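You operate a simulated robot arm through the tools that you are given. There is no shell and no other tool.

Carry out the task below with a simulated robot arm. There is one attempt and no reset: what you move stays moved.

TASK
Press a popper onto the yellow tab and put the tab back.
Fine: back in its rack slot; feed the popper with one press of the green button; leave the red handle at OPEN. Set down upright: what you pick out.

Only the result counts: the job must be done as asked and must still hold three seconds after the hand-in. Knocking over, shifting, dropping, spilling or breaking anything else fails it.

THE ROBOT
A 6-joint arm with a two-finger parallel gripper, fixed in place. Base frame: the origin is at the foot of the arm, x ahead of it, y to its left, z up. Lengths are in m, angles in degrees, forces in N, time in s.
With the tool pointing down near the work surface it reaches from about 0.24 to 0.58 m from the base axis. Its first joint turns from -166.0 to 166.0 degrees. Payload 1.5 kg.
The TCP is the grasp point between the finger pads, 0.03 m short of the fingertips. In the tool frame z runs along the fingers and y along their closing line. The gripper opens to 0.08 m. The fingers are 0.017 m wide and 0.012 m thick; the gripper's body (0.04 by 0.082 m) begins 0.08 m behind the TCP.
Orientation is that of the tool frame in the base frame, as [roll, pitch, yaw] about the fixed x, y, z axes, in that order (R = Rz(yaw) Ry(pitch) Rx(roll)). With the fingers straight down and closing along the base's y, the tool's x points along the base's -x, its y along +y and its z along -z.

THE INTERFACE
- The arm moves only by the tool apply_moves. Its argument "targets" is a list that holds one entry, the list of rows, each a list of 7 numbers: the shift along the base's x, y, z in m, then the turn, a rotation vector about the base's x, y, z in degrees, then the closure, from 0 (fully open) to 1 (shut). In form: [[[dx, dy, dz, rx, ry, rz, hand], ...]]. A call has 1 to 20 rows; each row shifts and turns the commanded pose from where the row before left it. Rows are played at 5 a second. More than 0.05 m and 8.6 degrees between two rows, or a gripper value outside its range, and nothing of the call is played. A pose out of reach is approached as far as the arm can. The call stops where the force on the tool passes 40 N (or 10 N more than at its start, if that is more) or the arm is blocked; 0.2 s more then pass. Each finger travels about 0.072 m/s and halts on what it meets, pressing with about 21 N; the grip force reading is that of the motor and also rises with nothing between the fingers. The clock runs only during rows and for 0.2 s after the last one: add rows that do not move to give the fingers time. The reply holds the time, the measured pose of the TCP, the force on the tool along the base axes, the opening and the grip force, in the units named above and with some noise, with the torque about the TCP (base axes, N m) and any sound that the robot's microphone picked up, and new pictures: "views" is both (left out), scene, wrist or none.
- Cameras (640 x 400 px; columns grow to the right, rows downward): "scene" is fixed at [0.2209, -0.4994, 0.6078]; the picture's right is [0.93, -0.38, 0.00], its down [-0.21, -0.51, -0.84] and it looks along [0.31, 0.77, -0.55] (base axes); focal length 337 px, centre (320, 200). "wrist" rides on the gripper at [0.072, -0.007, -0.122] in the tool frame; the picture's right is [0.09, 1.00, 0.00], its down [-0.84, 0.08, -0.54] and it looks along [-0.54, 0.05, 0.84] (tool axes); focal length 238 px, centre (320, 200). There is no depth. A picture from a camera that has moved, and an enlarged one, comes with that camera's place and axes in the base frame and with its lens.
- close_up(camera, box): a new picture of the part [left, top, right, bottom] of that camera's present view, enlarged. The clock stands still meanwhile.
- finish_job(): hands the job in; it is judged then, once.

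Places have to be worked out from the pictures, the camera data and where the tool is seen. Open the gripper and draw the arm clear of the work before you hand the job in, unless the task says otherwise.

The tools are called by a JSON object that holds its "name" and its "arguments". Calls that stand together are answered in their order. apply_moves: Moves the arm, as the interface text tells. Its arguments: {"type":"object","properties":{"targets":{"type":"array","items":{"type":"array","items":{"type":"array","items":{"type":"number"}}}},"views":{"type":"string","enum":["both","scene","wrist","none"]}},"required":["targets"]} The other tools are called the same way: close_up (camera, box) takes an enlarged picture of a part of a camera's view; finish_job () hands the job in.

At the start:

```text
time: 0.0
ee_pos: [0.3933, 0.142, 0.3132]
tcp_rot: [179.8, 0.1, 179.9]
wrist_force: [0.7, -0.3, -0.3]
ft_torque: [0.01, 0.01, 0.03]
finger_gap: 0.0798
grip_force: 0.2
```

scene: 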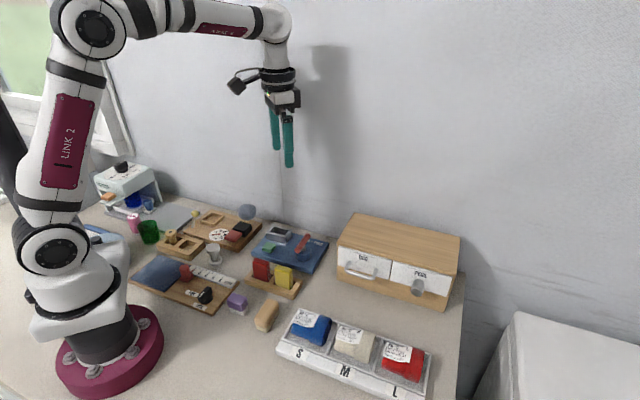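
wrist: 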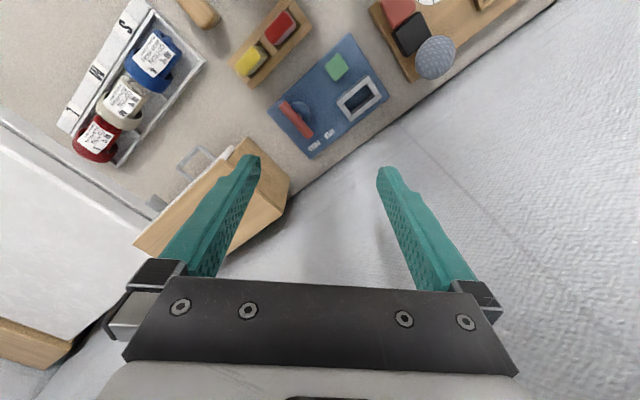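

I'll begin by looking closely at the scene to identify the rack, the press and the rest of the workspace.

{"name": "close_up", "arguments": {"camera": "scene", "box": [230, 210, 340, 340]}}

{"name": "close_up", "arguments": {"camera": "wrist", "box": [220, 0, 400, 160]}}

{"name": "close_up", "arguments": {"camera": "scene", "box": [80, 150, 260, 320]}}

{"name": "close_up", "arguments": {"camera": "scene", "box": [260, 200, 480, 400]}}

```text
3.08 times, centred on (285, 275) of scene
camera zoom: at [0.2209, -0.4994, 0.6078], right [0.93, -0.38, 0.0], down [-0.21, -0.51, -0.84], along [0.31, 0.77, -0.55], focal length 1038 px, centre (428, -31)
```

zoom: 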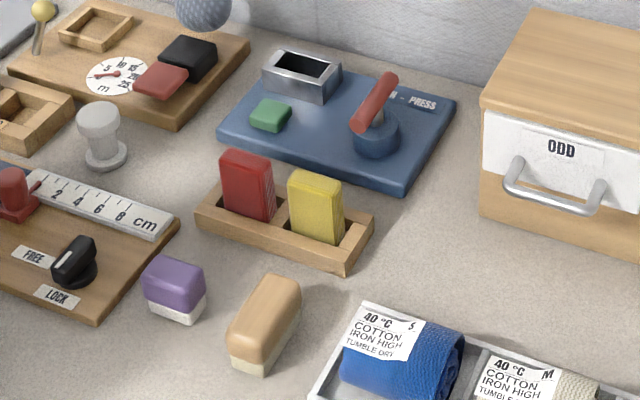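

```text
2.50 times, centred on (310, 80) of wrist
camera zoom: at [0.3216, 0.1352, 0.4333], right [-0.09, 1.0, 0.0], down [0.84, 0.08, 0.54], along [0.54, 0.05, -0.84], focal length 596 px, centre (345, 500)
```

zoom: 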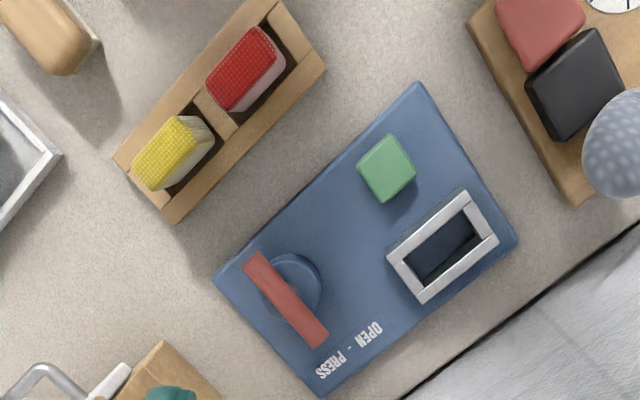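

```text
2.35 times, centred on (170, 235) of scene
camera zoom: at [0.2209, -0.4994, 0.6078], right [0.93, -0.38, 0.0], down [-0.21, -0.51, -0.84], along [0.31, 0.77, -0.55], focal length 794 px, centre (673, 118)
```

zoom: 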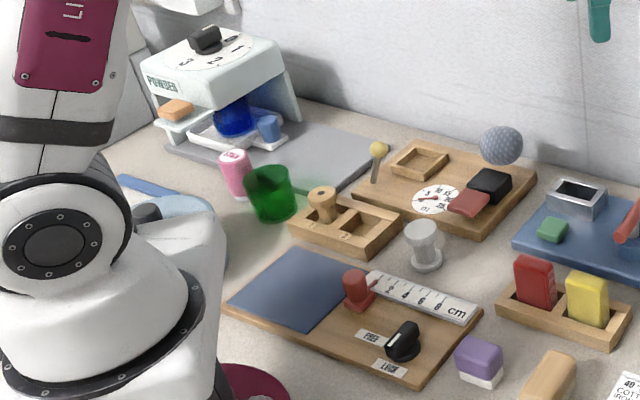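

```text
2.00 times, centred on (370, 300) of scene
camera zoom: at [0.2209, -0.4994, 0.6078], right [0.93, -0.38, 0.0], down [-0.21, -0.51, -0.84], along [0.31, 0.77, -0.55], focal length 675 px, centre (220, 0)
```

zoom: 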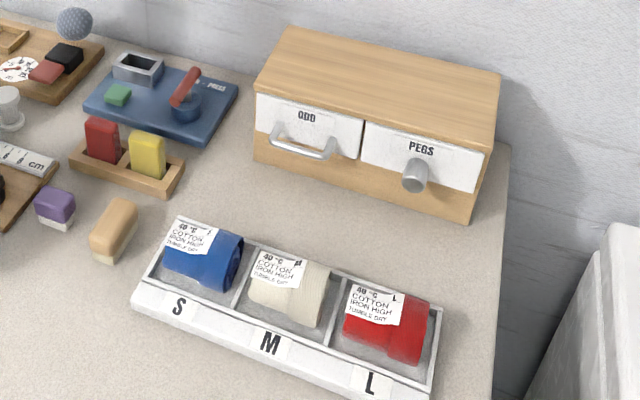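

The tab rack (yellow tab near (0.35, 0.04), top at about z 0.054) and the blue press board (metal die near (0.39, 0.20), green button, red handle) are visible. I'll pull back toward the base and go lower so the wrist camera can see the press closely.

{"name": "apply_moves", "arguments": {"targets": [[[-0.03, 0, -0.03, 0, 0, 0, 0], [-0.03, 0, -0.03, 0, 0, 0, 0], [-0.03, 0, -0.03, 0, 0, 0, 0], [-0.02, 0, 0, 0, 0, 0, 0], [0, 0, 0, 0, 0, 0, 0]]]}}

```text
time: 1.2
ee_pos: [0.2851, 0.1421, 0.2226]
tcp_rot: [180.0, 0.1, 180.0]
wrist_force: [0.5, 0.5, -0.6]
ft_torque: [0.02, -0.01, -0.04]
finger_gap: 0.08
grip_force: 0.0
camera wrist: at [0.2119, 0.1346, 0.3428], right [-0.09, 1.0, 0.0], down [0.84, 0.08, 0.54], along [0.54, 0.05, -0.84], focal length 238 px, centre (320, 200)
```

scene: 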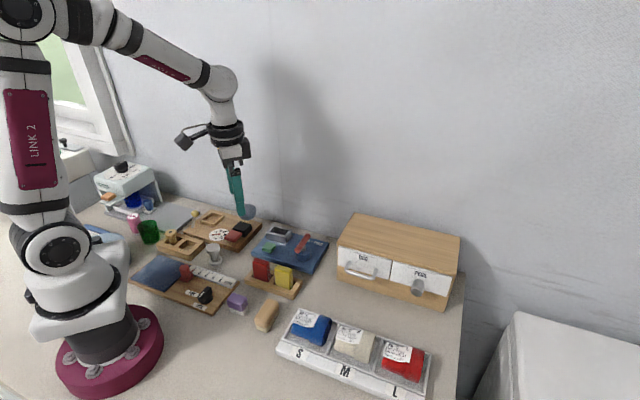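
wrist: 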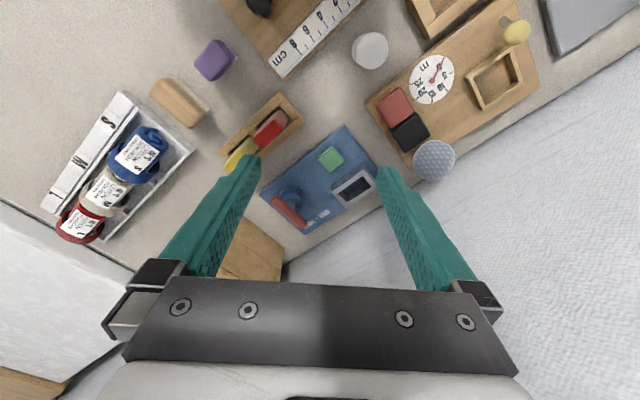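

The press is now in view between the fingers. I'll zoom in on it.

{"name": "close_up", "arguments": {"camera": "wrist", "box": [250, 115, 400, 240]}}

{"name": "close_up", "arguments": {"camera": "scene", "box": [244, 215, 334, 275]}}

{"name": "close_up", "arguments": {"camera": "scene", "box": [240, 245, 310, 305]}}

{"name": "close_up", "arguments": {"camera": "wrist", "box": [200, 80, 320, 180]}}

```text
3.20 times, centred on (325, 178) of wrist
camera zoom: at [0.2119, 0.1346, 0.3428], right [-0.09, 1.0, 0.0], down [0.84, 0.08, 0.54], along [0.54, 0.05, -0.84], focal length 763 px, centre (304, 272)
```

zoom: 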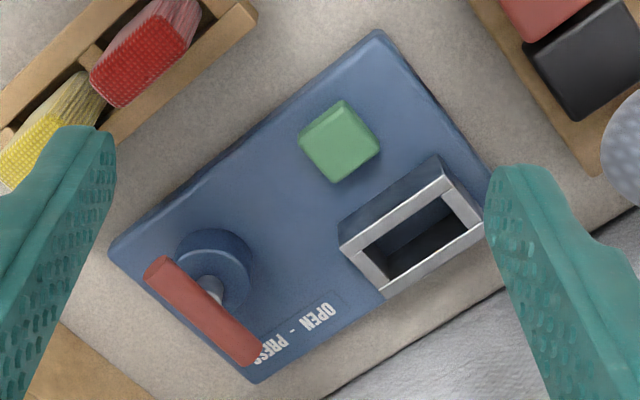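

```text
6.67 times, centred on (289, 245) of scene
camera zoom: at [0.2209, -0.4994, 0.6078], right [0.93, -0.38, 0.0], down [-0.21, -0.51, -0.84], along [0.31, 0.77, -0.55], focal length 2249 px, centre (527, -100)
```

zoom: 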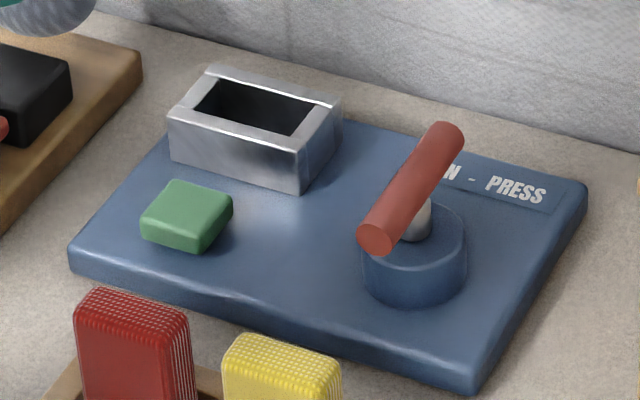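

```text
6.67 times, centred on (275, 275) of scene
camera zoom: at [0.2209, -0.4994, 0.6078], right [0.93, -0.38, 0.0], down [-0.21, -0.51, -0.84], along [0.31, 0.77, -0.55], focal length 2249 px, centre (620, -300)
```

zoom: 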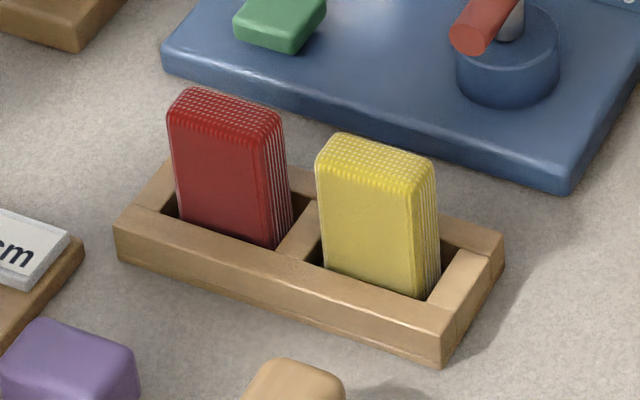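

```text
4.00 times, centred on (260, 130) of wrist
camera zoom: at [0.2119, 0.1346, 0.3428], right [-0.09, 1.0, 0.0], down [0.84, 0.08, 0.54], along [0.54, 0.05, -0.84], focal length 953 px, centre (560, 480)
```

zoom: 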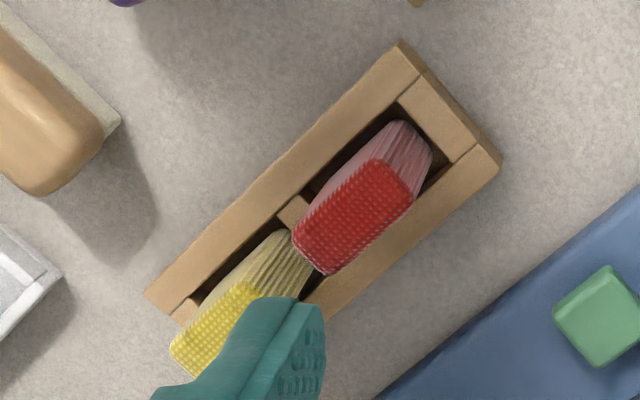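

The press geometry is clear: a T-shaped red handle on a dial at about (0.42, 0.109), a die top at about (0.386, 0.202, 0.035), and both the rack and the die aligned about 45°. I'll turn the tool so the fingers close across the tab's thickness and hover above the yellow tab.

{"name": "apply_moves", "arguments": {"targets": [[[0.0103, -0.017, -0.01, 0, 0, -7.5, 0.3], [0.0103, -0.017, -0.01, 0, 0, -7.5, 0.3], [0.0103, -0.017, -0.01, 0, 0, -7.5, 0.3], [0.0103, -0.017, -0.01, 0, 0, -7.5, 0.3], [0.0103, -0.017, -0.01, 0, 0, -7.5, 0.3], [0.0103, -0.017, -0.01, 0, 0, -7.5, 0.3], [0, 0, 0, 0, 0, 0, 0.3], [0, 0, 0, 0, 0, 0, 0.3]]]}}

```text
time: 3.0
ee_pos: [0.3471, 0.04, 0.1638]
tcp_rot: [179.9, 0.0, 135.0]
wrist_force: [-0.6, 0.4, -0.1]
ft_torque: [0.03, 0.03, -0.01]
finger_gap: 0.0559
grip_force: 0.0
camera wrist: at [0.29, 0.0855, 0.2839], right [0.64, 0.77, 0.0], down [0.65, -0.54, 0.54], along [0.42, -0.35, -0.84], focal length 238 px, centre (320, 200)
```

scene: 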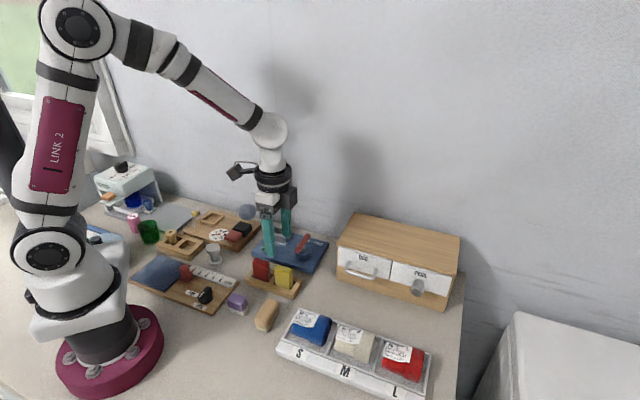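
wrist: 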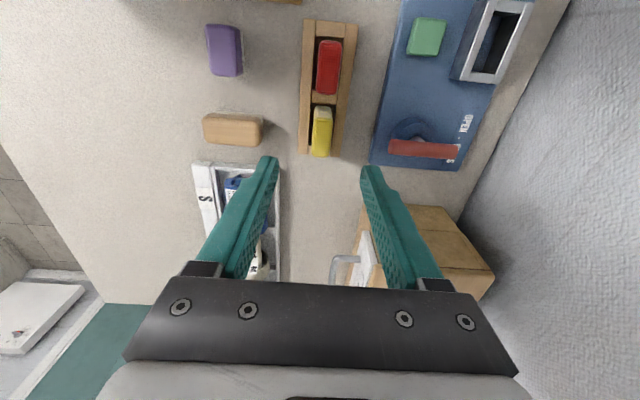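

The tool is above the tab, with the rack in view. I'll zoom in to refine the tab's position and heading.

{"name": "close_up", "arguments": {"camera": "wrist", "box": [260, 10, 400, 170]}}

{"name": "close_up", "arguments": {"camera": "wrist", "box": [370, 0, 550, 180]}}

{"name": "close_up", "arguments": {"camera": "scene", "box": [240, 215, 330, 305]}}

```text
2.50 times, centred on (330, 90) of wrist
camera zoom: at [0.29, 0.0855, 0.2839], right [0.64, 0.77, 0.0], down [0.65, -0.54, 0.54], along [0.42, -0.35, -0.84], focal length 596 px, centre (295, 475)
```

zoom: 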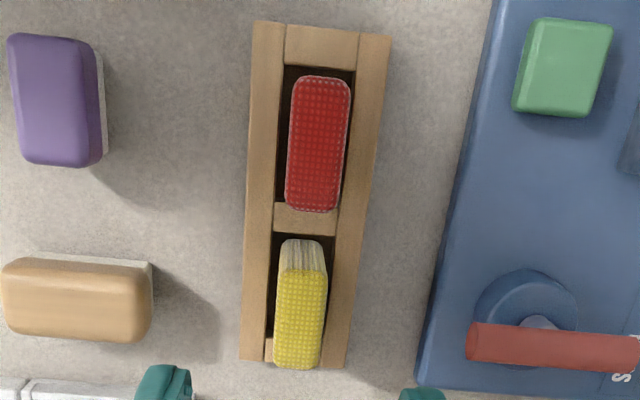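

```text
2.22 times, centred on (460, 90) of wrist
camera zoom: at [0.29, 0.0855, 0.2839], right [0.64, 0.77, 0.0], down [0.65, -0.54, 0.54], along [0.42, -0.35, -0.84], focal length 530 px, centre (9, 444)
```

zoom: 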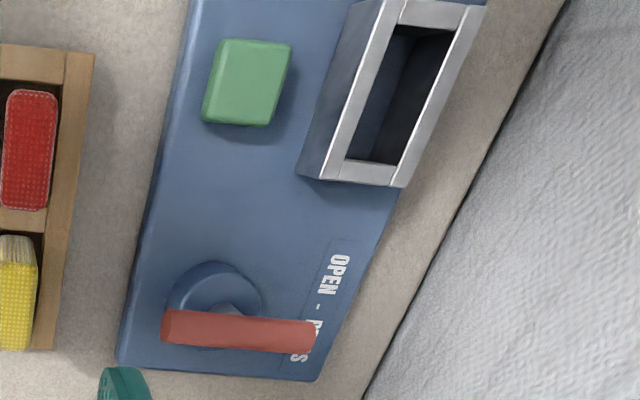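

```text
4.44 times, centred on (285, 260) of scene
camera zoom: at [0.2209, -0.4994, 0.6078], right [0.93, -0.38, 0.0], down [-0.21, -0.51, -0.84], along [0.31, 0.77, -0.55], focal length 1499 px, centre (476, -67)
```

zoom: 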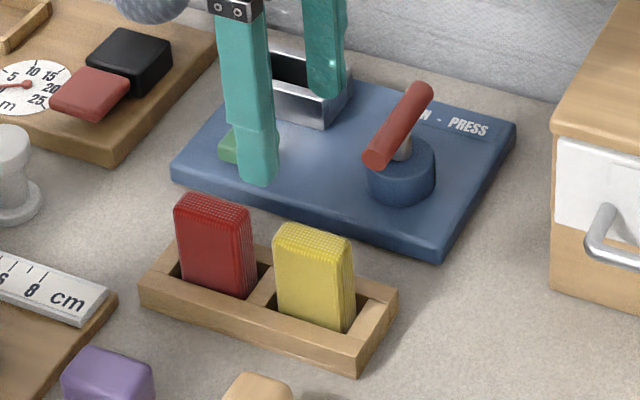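

The tab top is at about (0.3495, 0.039, 0.054), roughly 0.018 thick and 0.040 long, along -45°, so the tool is aligned with it. I'll descend with the fingertips kept above the rack rim, and high enough to clear the die later.

{"name": "apply_moves", "arguments": {"targets": [[[0.002, -0.001, -0.03, 0, 0, 0, 0.3], [0, 0, -0.03, 0, 0, 0, 0.3], [0, 0, -0.025, 0, 0, 0, 0.3], [0, 0, -0.013, 0, 0, 0, 0.3], [0, 0, 0, 0, 0, 0, 0.3]]]}}

{"name": "close_up", "arguments": {"camera": "scene", "box": [240, 215, 330, 305]}}

{"name": "close_up", "arguments": {"camera": "wrist", "box": [240, 60, 440, 220]}}

```text
time: 4.2
ee_pos: [0.3491, 0.038, 0.0655]
tcp_rot: [179.8, 0.0, 135.1]
wrist_force: [0.8, -0.4, -0.3]
ft_torque: [0.01, -0.01, -0.01]
finger_gap: 0.056
grip_force: 0.0
camera wrist: at [0.292, 0.0846, 0.1853], right [0.64, 0.77, 0.0], down [0.65, -0.54, 0.54], along [0.42, -0.35, -0.84], focal length 238 px, centre (320, 200)
```

scene: 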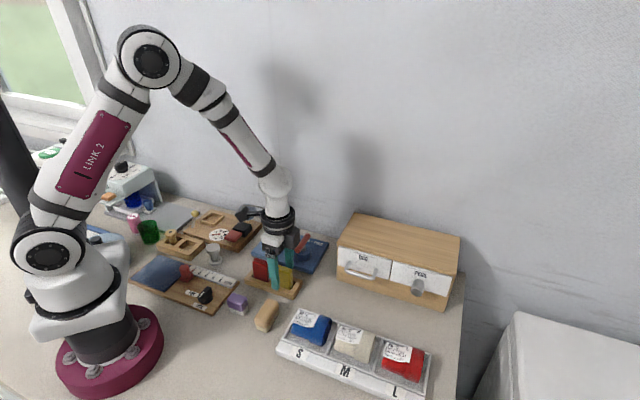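
wrist: 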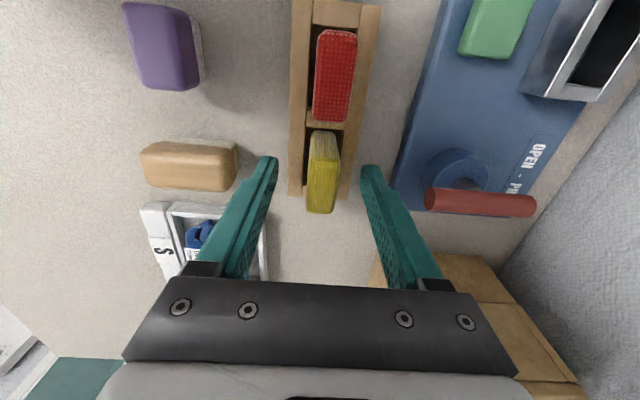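

```text
4.44 times, centred on (285, 260) of scene
camera zoom: at [0.2209, -0.4994, 0.6078], right [0.93, -0.38, 0.0], down [-0.21, -0.51, -0.84], along [0.31, 0.77, -0.55], focal length 1499 px, centre (476, -67)
```

zoom: 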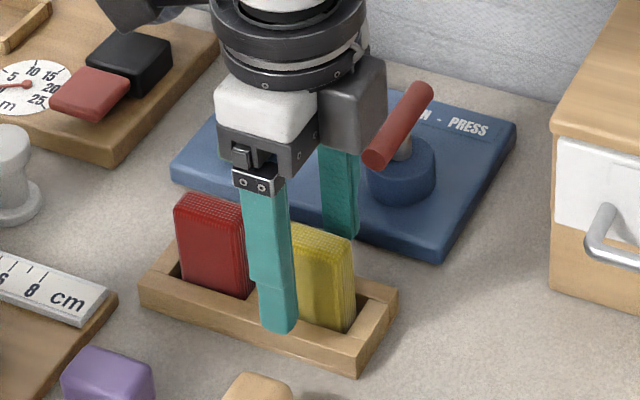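

```text
2.50 times, centred on (340, 140) of wrist
camera zoom: at [0.292, 0.0846, 0.1853], right [0.64, 0.77, 0.0], down [0.65, -0.54, 0.54], along [0.42, -0.35, -0.84], focal length 596 px, centre (270, 350)
```

zoom: 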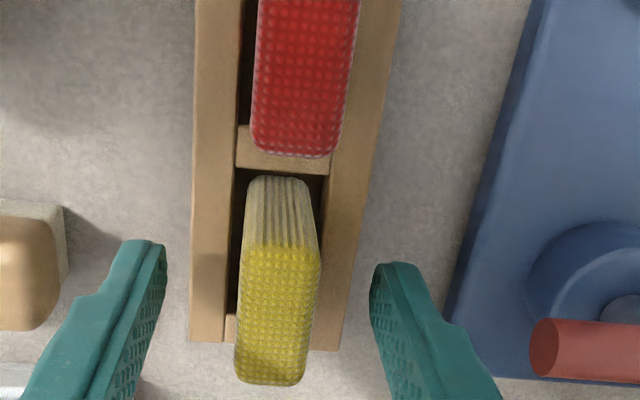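

The tab's top centre sits at about (0.350, 0.0386), within 1 mm of the TCP, and both fingers clear the rack rim. I'll close the gripper.

{"name": "apply_moves", "arguments": {"targets": [[[0, 0, 0, 0, 0, 0, 0.6], [0, 0, 0, 0, 0, 0, 1], [0, 0, 0, 0, 0, 0, 1], [0, 0, 0, 0, 0, 0, 1]]]}}

{"name": "close_up", "arguments": {"camera": "scene", "box": [240, 215, 330, 305]}}

{"name": "close_up", "arguments": {"camera": "wrist", "box": [240, 60, 440, 220]}}

```text
time: 5.2
ee_pos: [0.3475, 0.0387, 0.0662]
tcp_rot: [179.9, 0.1, 135.0]
wrist_force: [0.6, 0.3, -0.1]
ft_torque: [-0.03, -0.03, 0.04]
finger_gap: 0.0179
grip_force: 21.1
camera wrist: at [0.2921, 0.0846, 0.1856], right [0.64, 0.77, 0.0], down [0.65, -0.54, 0.54], along [0.42, -0.35, -0.84], focal length 238 px, centre (320, 200)
```

scene: 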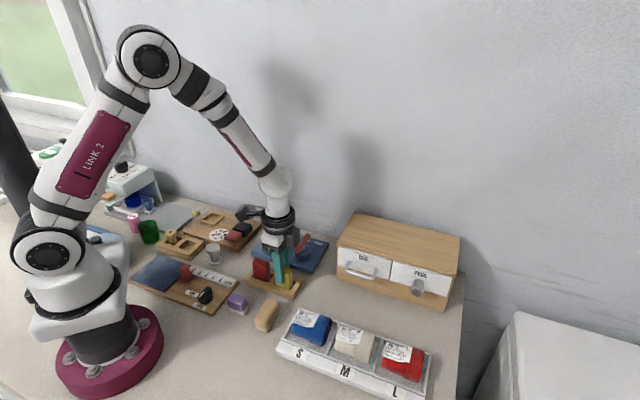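
wrist: 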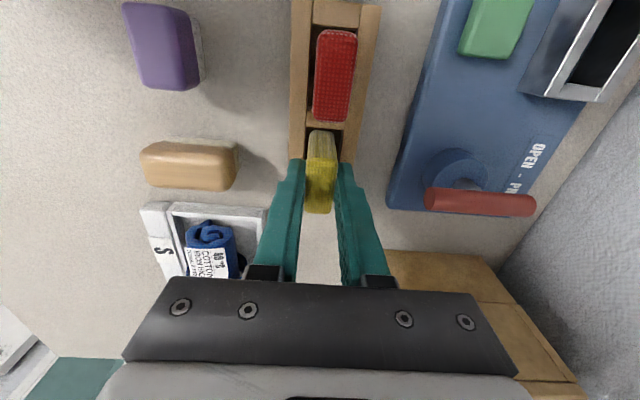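

```text
4.44 times, centred on (285, 260) of scene
camera zoom: at [0.2209, -0.4994, 0.6078], right [0.93, -0.38, 0.0], down [-0.21, -0.51, -0.84], along [0.31, 0.77, -0.55], focal length 1499 px, centre (476, -67)
```

zoom: 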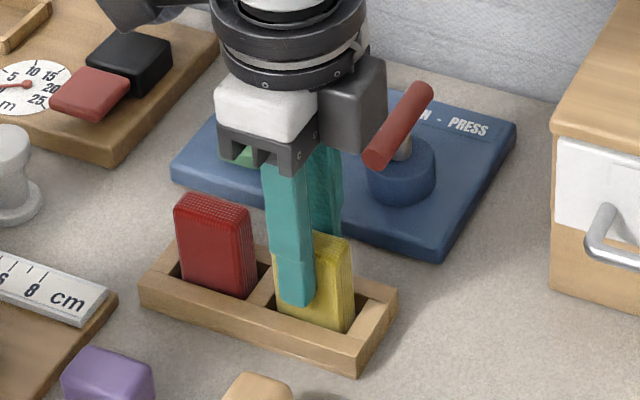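

```text
2.50 times, centred on (340, 140) of wrist
camera zoom: at [0.2921, 0.0846, 0.1856], right [0.64, 0.77, 0.0], down [0.65, -0.54, 0.54], along [0.42, -0.35, -0.84], focal length 596 px, centre (270, 350)
```

zoom: 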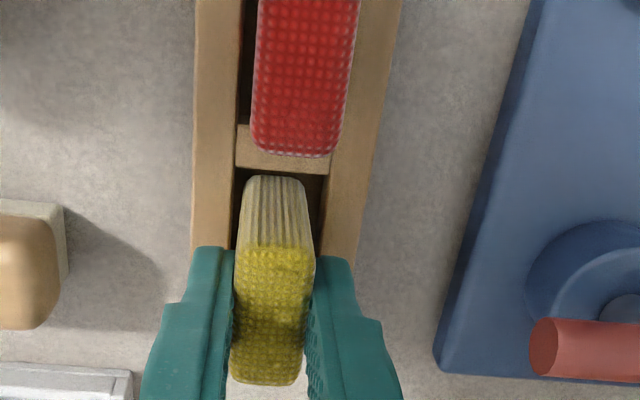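

The tab is gripped (gap 0.0179, 21 N). I'll lift it straight up and check that the rack stays in place.

{"name": "apply_moves", "arguments": {"targets": [[[0, 0, 0.01, 0, 0, 0, 1], [0, 0, 0.02, 0, 0, 0, 1], [0, 0, 0.03, 0, 0, 0, 1], [0, 0, 0.04, 0, 0, 0, 1], [0, 0, 0, 0, 0, 0, 1]]]}}

{"name": "close_up", "arguments": {"camera": "scene", "box": [240, 195, 330, 305]}}

{"name": "close_up", "arguments": {"camera": "wrist", "box": [240, 10, 440, 220]}}

```text
time: 6.4
ee_pos: [0.3476, 0.0391, 0.1663]
tcp_rot: [179.9, 0.0, 135.0]
wrist_force: [0.4, 0.4, -1.0]
ft_torque: [0.01, 0.02, -0.01]
finger_gap: 0.018
grip_force: 21.5
camera wrist: at [0.2912, 0.086, 0.2861], right [0.64, 0.77, 0.0], down [0.65, -0.54, 0.54], along [0.42, -0.35, -0.84], focal length 238 px, centre (320, 200)
```

scene: 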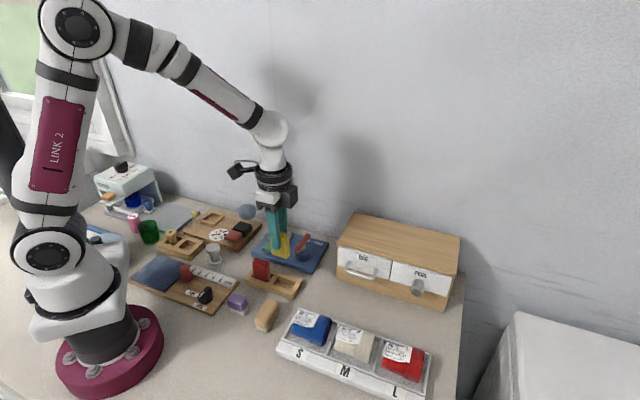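
wrist: 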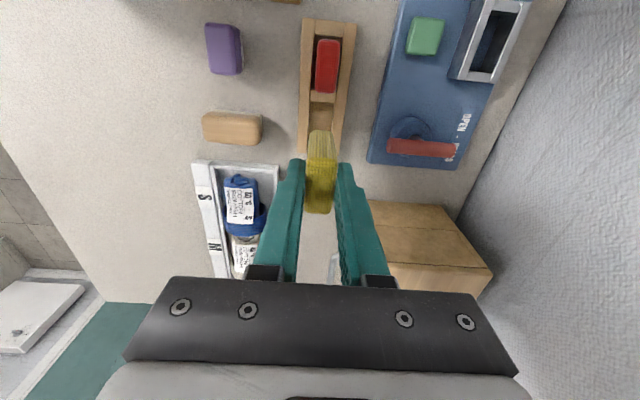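

```text
3.64 times, centred on (285, 250) of scene
camera zoom: at [0.2209, -0.4994, 0.6078], right [0.93, -0.38, 0.0], down [-0.21, -0.51, -0.84], along [0.31, 0.77, -0.55], focal length 1227 px, centre (447, 18)
```

zoom: 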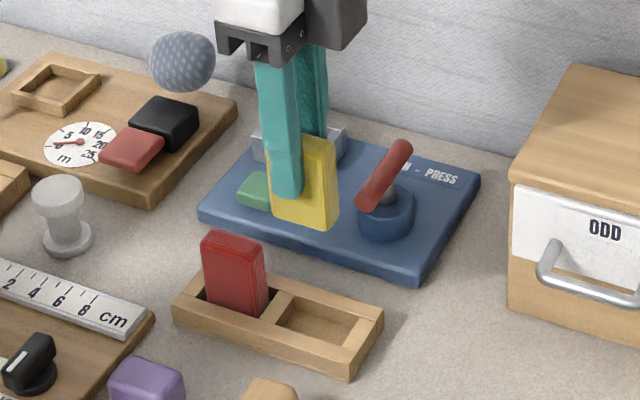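

```text
1.90 times, centred on (340, 115) of wrist
camera zoom: at [0.2912, 0.086, 0.2861], right [0.64, 0.77, 0.0], down [0.65, -0.54, 0.54], along [0.42, -0.35, -0.84], focal length 454 px, centre (282, 362)
```

zoom: 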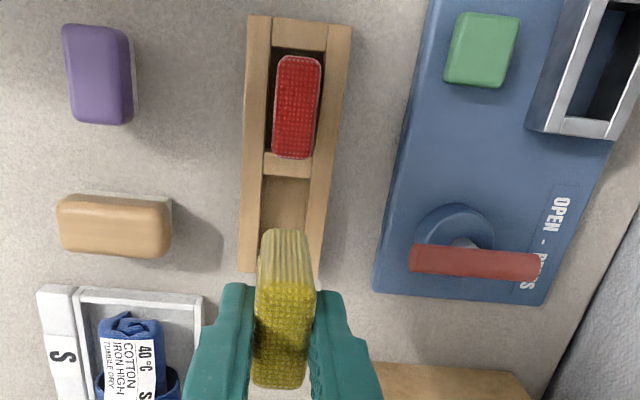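

The tab lifted cleanly and the rack stayed put. I'll move over toward the die, slightly offset so the wrist camera sees the die opening past the tab.

{"name": "apply_moves", "arguments": {"targets": [[[0.0149, 0.0355, 0, 0, 0, 0, 1], [0.0149, 0.0355, 0, 0, 0, 0, 1], [0.0149, 0.0355, 0, 0, 0, 0, 1], [0.0149, 0.0355, 0, 0, 0, 0, 1], [0, 0, 0, 0, 0, 0, 1], [0, 0, 0, 0, 0, 0, 1]]]}}

{"name": "close_up", "arguments": {"camera": "wrist", "box": [240, 20, 440, 220]}}

{"name": "close_up", "arguments": {"camera": "scene", "box": [240, 175, 340, 285]}}

```text
time: 7.8
ee_pos: [0.4079, 0.1808, 0.1678]
tcp_rot: [179.9, 0.0, 135.0]
wrist_force: [0.2, -0.1, -0.1]
ft_torque: [-0.01, 0.03, 0.03]
finger_gap: 0.0181
grip_force: 21.3
camera wrist: at [0.3509, 0.2267, 0.2876], right [0.64, 0.77, 0.0], down [0.65, -0.54, 0.54], along [0.42, -0.35, -0.84], focal length 238 px, centre (320, 200)
```

scene: 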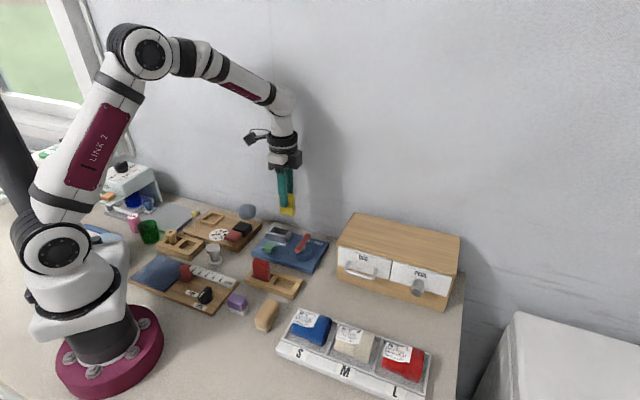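
wrist: 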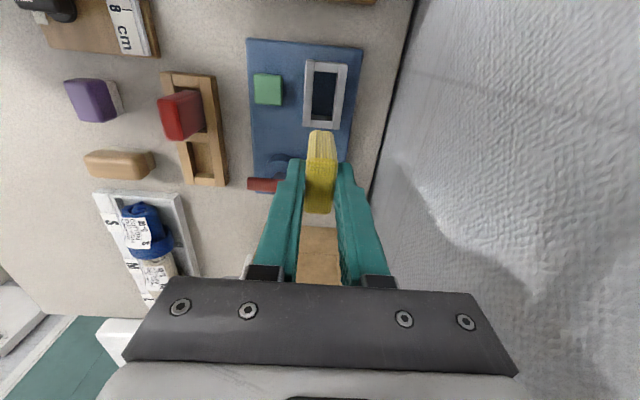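

```text
2.00 times, centred on (340, 120) of wrist
camera zoom: at [0.3509, 0.2267, 0.2876], right [0.64, 0.77, 0.0], down [0.65, -0.54, 0.54], along [0.42, -0.35, -0.84], focal length 477 px, centre (280, 360)
```

zoom: 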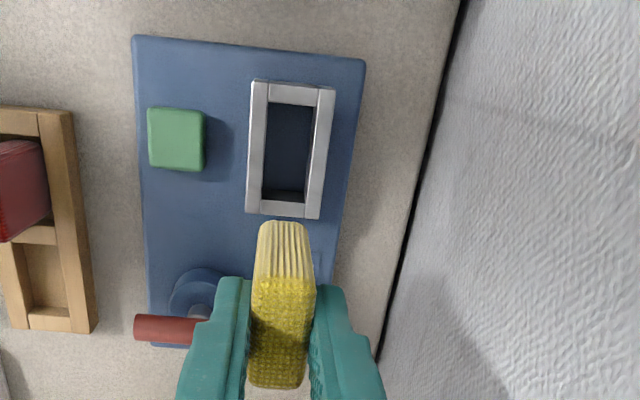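

```text
3.64 times, centred on (290, 230) of scene
camera zoom: at [0.2209, -0.4994, 0.6078], right [0.93, -0.38, 0.0], down [-0.21, -0.51, -0.84], along [0.31, 0.77, -0.55], focal length 1227 px, centre (429, 91)
```

zoom: 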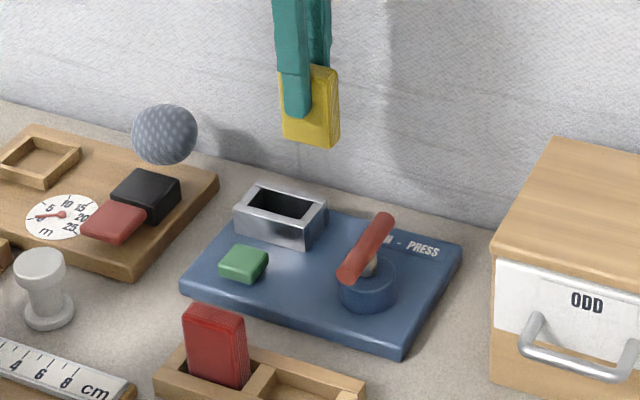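

The die is aligned to -45° and its centre is at about (0.386, 0.203) with a 0.0225 x 0.0455 opening. The tab needs to shift by about (-0.023, +0.0235). I'll move there and descend until its bottom is just above the die.

{"name": "apply_moves", "arguments": {"targets": [[[-0.0115, 0.0118, 0, 0, 0, 0, 1], [-0.0116, 0.0117, 0, 0, 0, 0, 1], [0, 0, -0.03, 0, 0, 0, 1], [0, 0, -0.025, 0, 0, 0, 1], [0, 0, 0, 0, 0, 0, 1], [0, 0, 0, 0, 0, 0, 1]]]}}

{"name": "close_up", "arguments": {"camera": "wrist", "box": [240, 60, 440, 220]}}

{"name": "close_up", "arguments": {"camera": "scene", "box": [250, 190, 330, 260]}}

```text
time: 9.2
ee_pos: [0.3842, 0.204, 0.1108]
tcp_rot: [179.9, 0.1, 135.0]
wrist_force: [-0.5, 0.0, -0.7]
ft_torque: [0.01, -0.03, -0.03]
finger_gap: 0.0178
grip_force: 21.3
camera wrist: at [0.3284, 0.2503, 0.2311], right [0.64, 0.77, 0.0], down [0.65, -0.54, 0.54], along [0.42, -0.35, -0.84], focal length 238 px, centre (320, 200)
```

scene: 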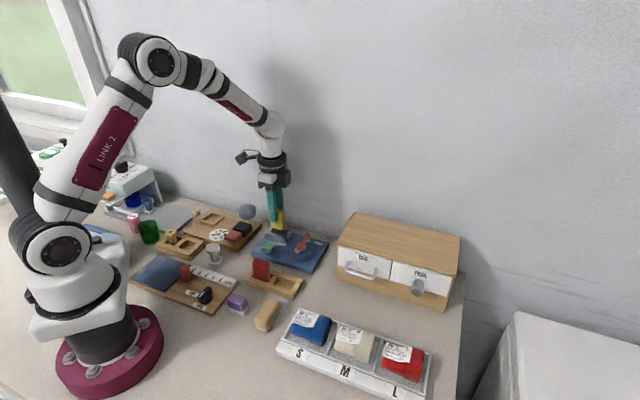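
wrist: 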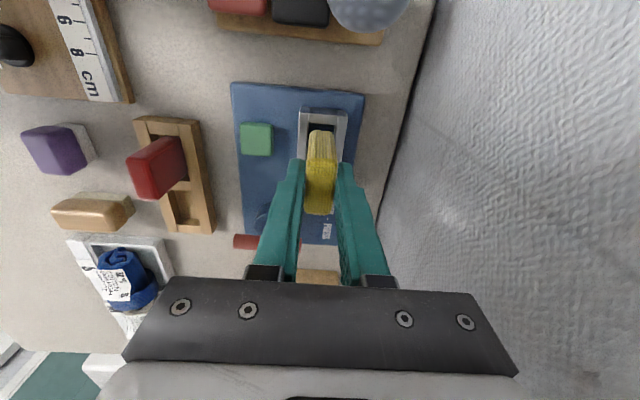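

```text
2.50 times, centred on (340, 140) of wrist
camera zoom: at [0.3284, 0.2503, 0.2311], right [0.64, 0.77, 0.0], down [0.65, -0.54, 0.54], along [0.42, -0.35, -0.84], focal length 596 px, centre (270, 350)
```

zoom: 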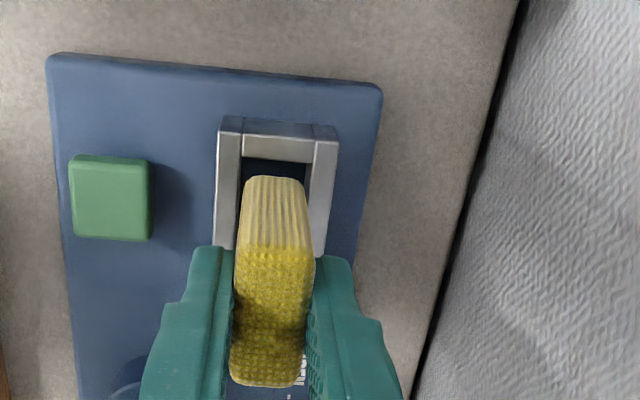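

```text
5.71 times, centred on (290, 225) of scene
camera zoom: at [0.2209, -0.4994, 0.6078], right [0.93, -0.38, 0.0], down [-0.21, -0.51, -0.84], along [0.31, 0.77, -0.55], focal length 1928 px, centre (491, 57)
```

zoom: 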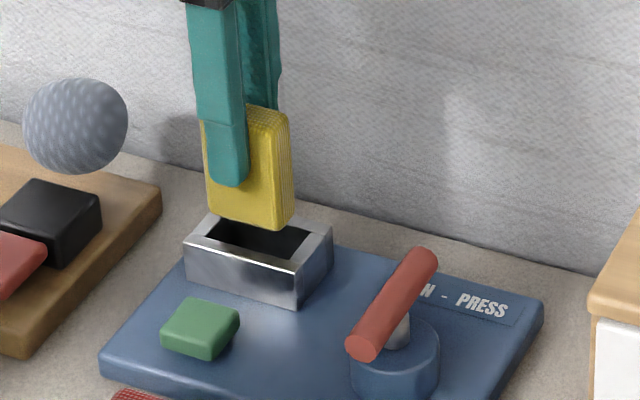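

The tab bottom (z about 0.050) is centred over the opening within about a millimetre in both directions. I'll descend partway into the die and check the forces.

{"name": "apply_moves", "arguments": {"targets": [[[0, 0, -0.01, 0, 0, 0, 1], [0, 0, -0.005, 0, 0, 0, 1], [0, 0, -0.005, 0, 0, 0, 1], [0, 0, -0.005, 0, 0, 0, 1], [0, 0, 0, 0, 0, 0, 1]]]}}

{"name": "close_up", "arguments": {"camera": "scene", "box": [250, 190, 330, 260]}}

{"name": "close_up", "arguments": {"camera": "wrist", "box": [240, 60, 440, 220]}}

```text
time: 10.4
ee_pos: [0.3842, 0.2043, 0.0849]
tcp_rot: [179.8, 0.1, 135.0]
wrist_force: [2.9, -1.0, 0.4]
ft_torque: [-0.12, -0.13, -0.03]
finger_gap: 0.018
grip_force: 20.9
camera wrist: at [0.3281, 0.2505, 0.2056], right [0.64, 0.77, 0.0], down [0.65, -0.54, 0.54], along [0.42, -0.35, -0.84], focal length 238 px, centre (320, 200)
```

scene: 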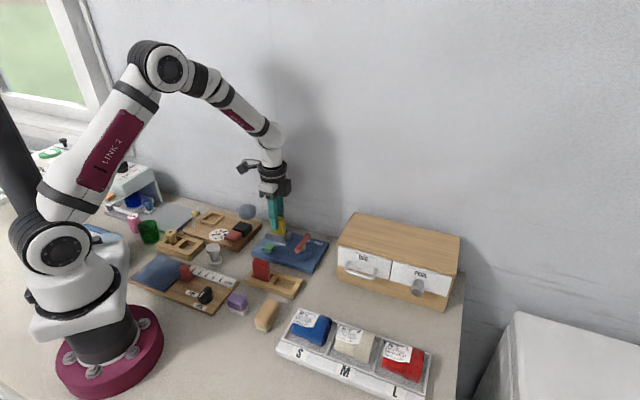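
wrist: 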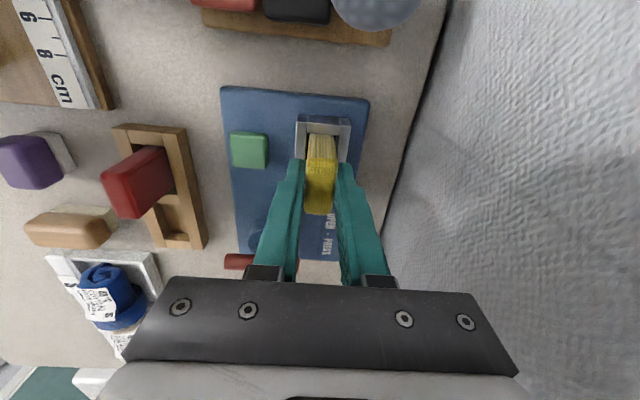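

```text
5.71 times, centred on (290, 225) of scene
camera zoom: at [0.2209, -0.4994, 0.6078], right [0.93, -0.38, 0.0], down [-0.21, -0.51, -0.84], along [0.31, 0.77, -0.55], focal length 1928 px, centre (491, 57)
```

zoom: 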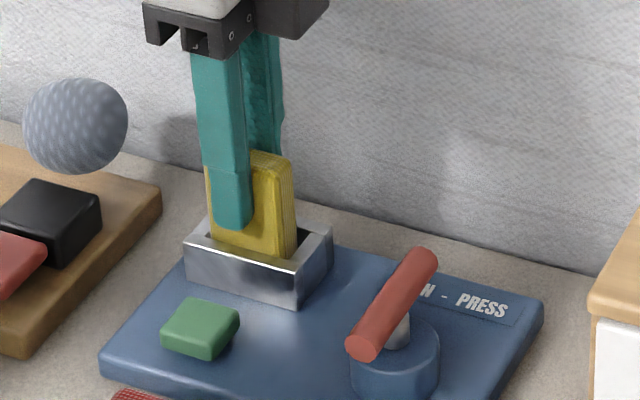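

```text
2.50 times, centred on (340, 140) of wrist
camera zoom: at [0.3281, 0.2505, 0.2056], right [0.64, 0.77, 0.0], down [0.65, -0.54, 0.54], along [0.42, -0.35, -0.84], focal length 596 px, centre (270, 350)
```

zoom: 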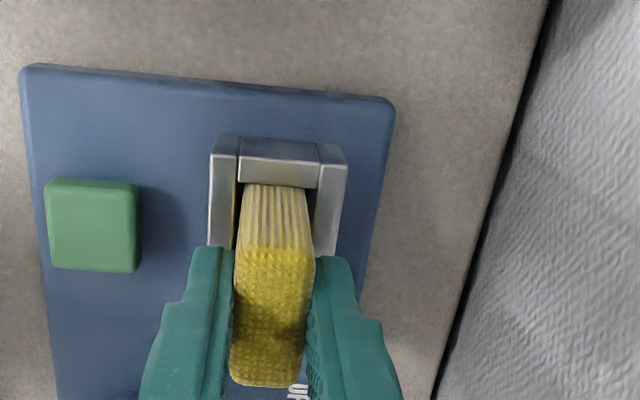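

The tab has entered the die with only a slight side force (about 3 N toward +x/-y from the camera-side wall). I'll ease 1 mm that way and continue down in small steps.

{"name": "apply_moves", "arguments": {"targets": [[[0.0012, -0.0005, 0, 0, 0, 0, 1], [0, 0, -0.003, 0, 0, 0, 1], [0, 0, -0.003, 0, 0, 0, 1], [0, 0, 0, 0, 0, 0, 1]]], "views": "wrist"}}

{"name": "close_up", "arguments": {"camera": "scene", "box": [250, 190, 330, 260]}}

{"name": "close_up", "arguments": {"camera": "wrist", "box": [240, 60, 440, 220]}}

```text
time: 11.4
ee_pos: [0.3849, 0.2041, 0.08]
tcp_rot: [179.8, 0.0, 135.0]
wrist_force: [-0.4, -0.2, -0.7]
ft_torque: [0.04, -0.02, 0.03]
finger_gap: 0.0178
grip_force: 20.8
camera wrist: at [0.3295, 0.2499, 0.1996], right [0.64, 0.77, 0.0], down [0.65, -0.54, 0.54], along [0.42, -0.35, -0.84], focal length 238 px, centre (320, 200)
```

wrist: 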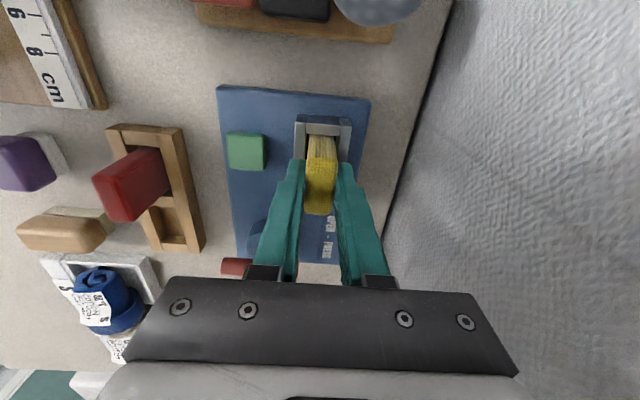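

```text
5.71 times, centred on (290, 225) of scene
camera zoom: at [0.2209, -0.4994, 0.6078], right [0.93, -0.38, 0.0], down [-0.21, -0.51, -0.84], along [0.31, 0.77, -0.55], focal length 1928 px, centre (491, 57)
```

zoom: 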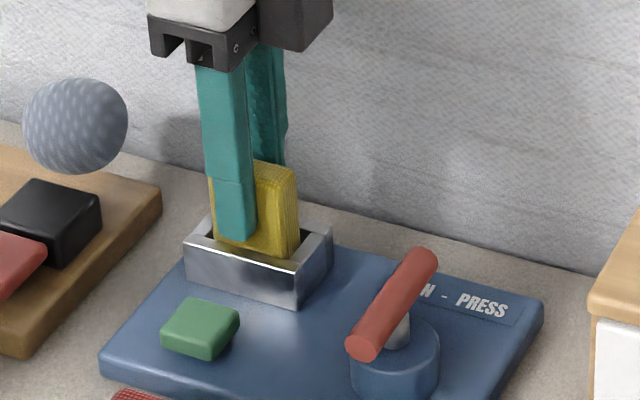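

```text
2.50 times, centred on (340, 140) of wrist
camera zoom: at [0.3295, 0.2499, 0.1996], right [0.64, 0.77, 0.0], down [0.65, -0.54, 0.54], along [0.42, -0.35, -0.84], focal length 596 px, centre (270, 350)
```

zoom: 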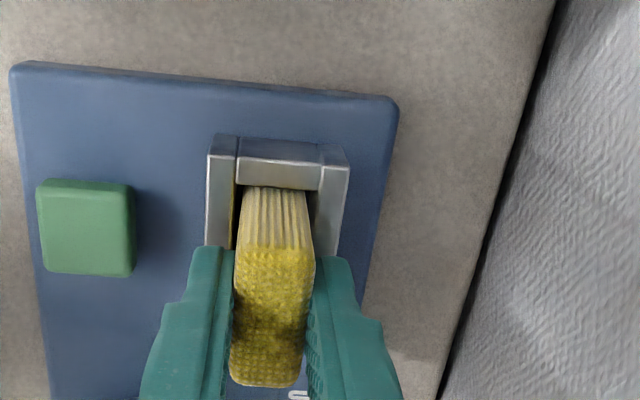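

The side force is gone. I'll continue down in 2 mm steps, watching for floor contact.

{"name": "apply_moves", "arguments": {"targets": [[[0, 0, -0.002, 0, 0, 0, 1], [0, 0, -0.002, 0, 0, 0, 1], [0, 0, 0, 0, 0, 0, 1]]], "views": "none"}}

```text
time: 12.2
ee_pos: [0.3856, 0.2036, 0.0756]
tcp_rot: [179.8, 0.2, 135.0]
wrist_force: [-5.2, -2.8, 28.8]
ft_torque: [-0.26, 0.22, 0.0]
finger_gap: 0.0177
grip_force: 21.2
```

Floor contact: 29 N upward at TCP z of about 0.076. I'll back up 1 mm to relieve it and release the tab with a modest opening.

{"name": "apply_moves", "arguments": {"targets": [[[0, 0, 0.0012, 0, 0, 0, 1], [0, 0, 0, 0, 0, 0, 1]]], "views": "none"}}

```text
time: 12.8
ee_pos: [0.3842, 0.2042, 0.0754]
tcp_rot: [-179.9, 0.0, 135.1]
wrist_force: [-0.1, 0.9, 0.1]
ft_torque: [-0.02, -0.04, -0.02]
finger_gap: 0.0179
grip_force: 20.8
```

The force is back to zero with the tab just at the floor. I'll release.

{"name": "apply_moves", "arguments": {"targets": [[[0, 0, 0, 0, 0, 0, 0.6], [0, 0, 0, 0, 0, 0, 0.5], [0, 0, 0, 0, 0, 0, 0.4], [0, 0, 0, 0, 0, 0, 0.4]]]}}

{"name": "close_up", "arguments": {"camera": "scene", "box": [250, 190, 330, 260]}}

{"name": "close_up", "arguments": {"camera": "wrist", "box": [240, 60, 440, 220]}}

```text
time: 13.8
ee_pos: [0.3867, 0.2042, 0.076]
tcp_rot: [179.9, 0.0, 135.0]
wrist_force: [0.1, -0.9, -0.1]
ft_torque: [0.01, -0.04, 0.03]
finger_gap: 0.0479
grip_force: 0.0
camera wrist: at [0.3295, 0.2501, 0.1965], right [0.64, 0.77, 0.0], down [0.65, -0.54, 0.54], along [0.42, -0.35, -0.84], focal length 238 px, centre (320, 200)
```

scene: 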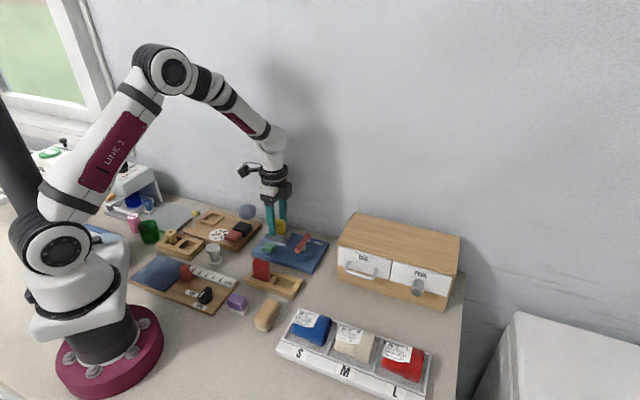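
wrist: 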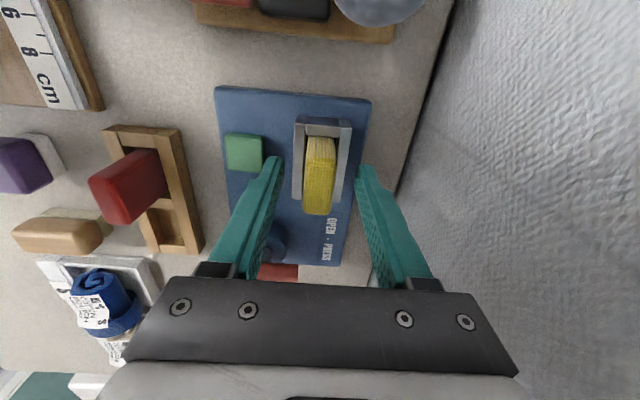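

```text
5.71 times, centred on (290, 225) of scene
camera zoom: at [0.2209, -0.4994, 0.6078], right [0.93, -0.38, 0.0], down [-0.21, -0.51, -0.84], along [0.31, 0.77, -0.55], focal length 1928 px, centre (491, 57)
```

zoom: 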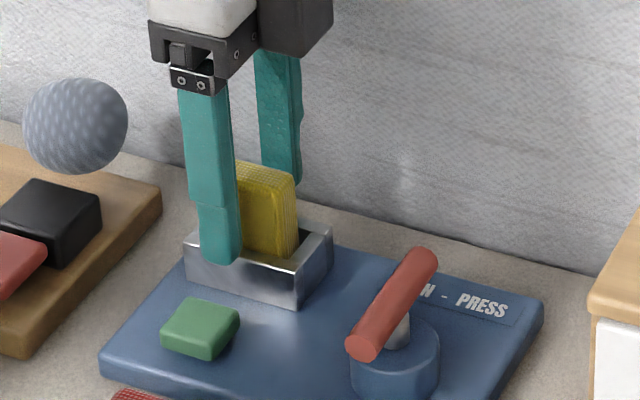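

```text
2.50 times, centred on (340, 140) of wrist
camera zoom: at [0.3295, 0.2501, 0.1965], right [0.64, 0.77, 0.0], down [0.65, -0.54, 0.54], along [0.42, -0.35, -0.84], focal length 596 px, centre (270, 350)
```

zoom: 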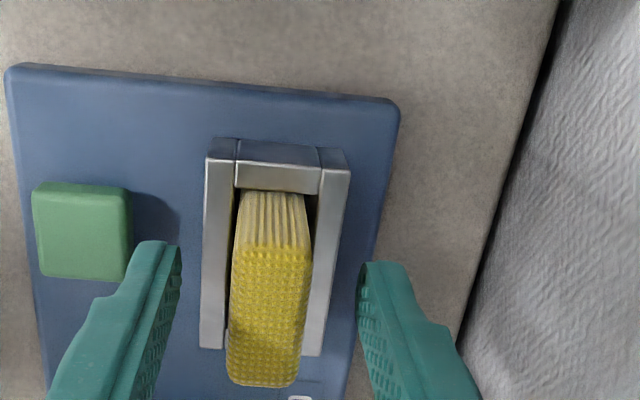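

The yellow tab stands upright in the die. I'll rise, close the gripper and move over the green button at about (0.347, 0.163).

{"name": "apply_moves", "arguments": {"targets": [[[0, 0, 0.03, 0, 0, 0, 0.4], [0, 0, 0.03, 0, 0, 0, 0.4], [-0.02, -0.02, 0, 0, 0, 0, 1], [-0.0183, -0.021, 0, 0, 0, 0, 1], [0, 0, -0.03, 0, 0, 0, 1], [0, 0, 0, 0, 0, 0, 1], [0, 0, 0, 0, 0, 0, 1]]]}}

{"name": "close_up", "arguments": {"camera": "wrist", "box": [240, 60, 440, 220]}}

{"name": "close_up", "arguments": {"camera": "scene", "box": [250, 190, 330, 260]}}

```text
time: 15.4
ee_pos: [0.3485, 0.1621, 0.1064]
tcp_rot: [179.9, 0.0, 135.1]
wrist_force: [-0.4, 0.0, -0.5]
ft_torque: [-0.01, 0.04, 0.01]
finger_gap: 0.0001
grip_force: 21.1
camera wrist: at [0.2922, 0.2074, 0.2259], right [0.64, 0.77, 0.0], down [0.65, -0.54, 0.54], along [0.42, -0.35, -0.84], focal length 238 px, centre (320, 200)
```

scene: 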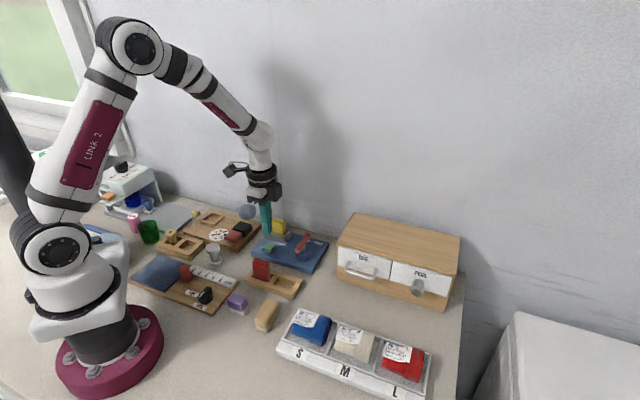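
wrist: 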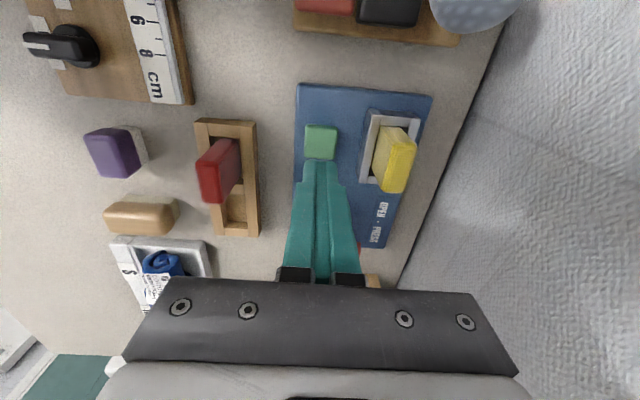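

```text
2.50 times, centred on (340, 140) of wrist
camera zoom: at [0.2922, 0.2074, 0.2259], right [0.64, 0.77, 0.0], down [0.65, -0.54, 0.54], along [0.42, -0.35, -0.84], focal length 596 px, centre (270, 350)
```

zoom: 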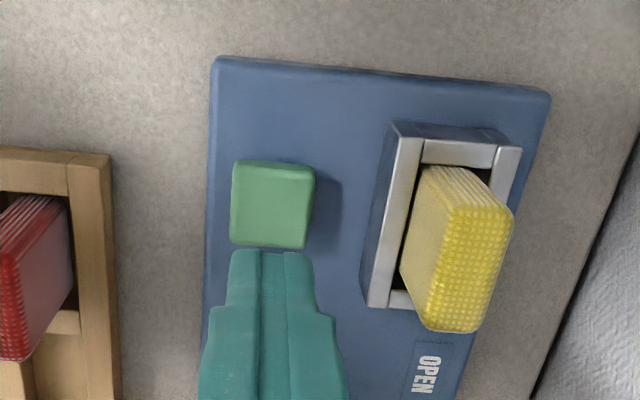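

```text
5.71 times, centred on (290, 225) of scene
camera zoom: at [0.2209, -0.4994, 0.6078], right [0.93, -0.38, 0.0], down [-0.21, -0.51, -0.84], along [0.31, 0.77, -0.55], focal length 1928 px, centre (491, 57)
```

zoom: 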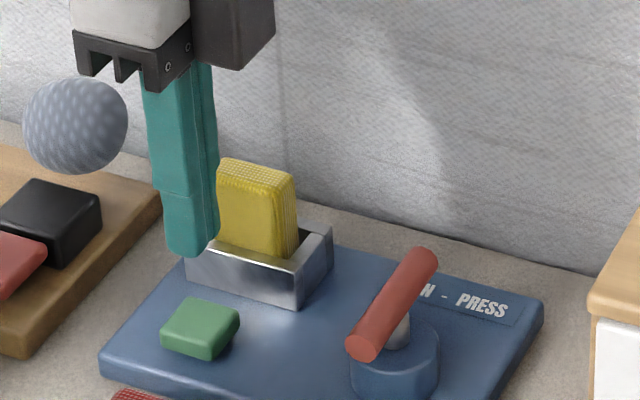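

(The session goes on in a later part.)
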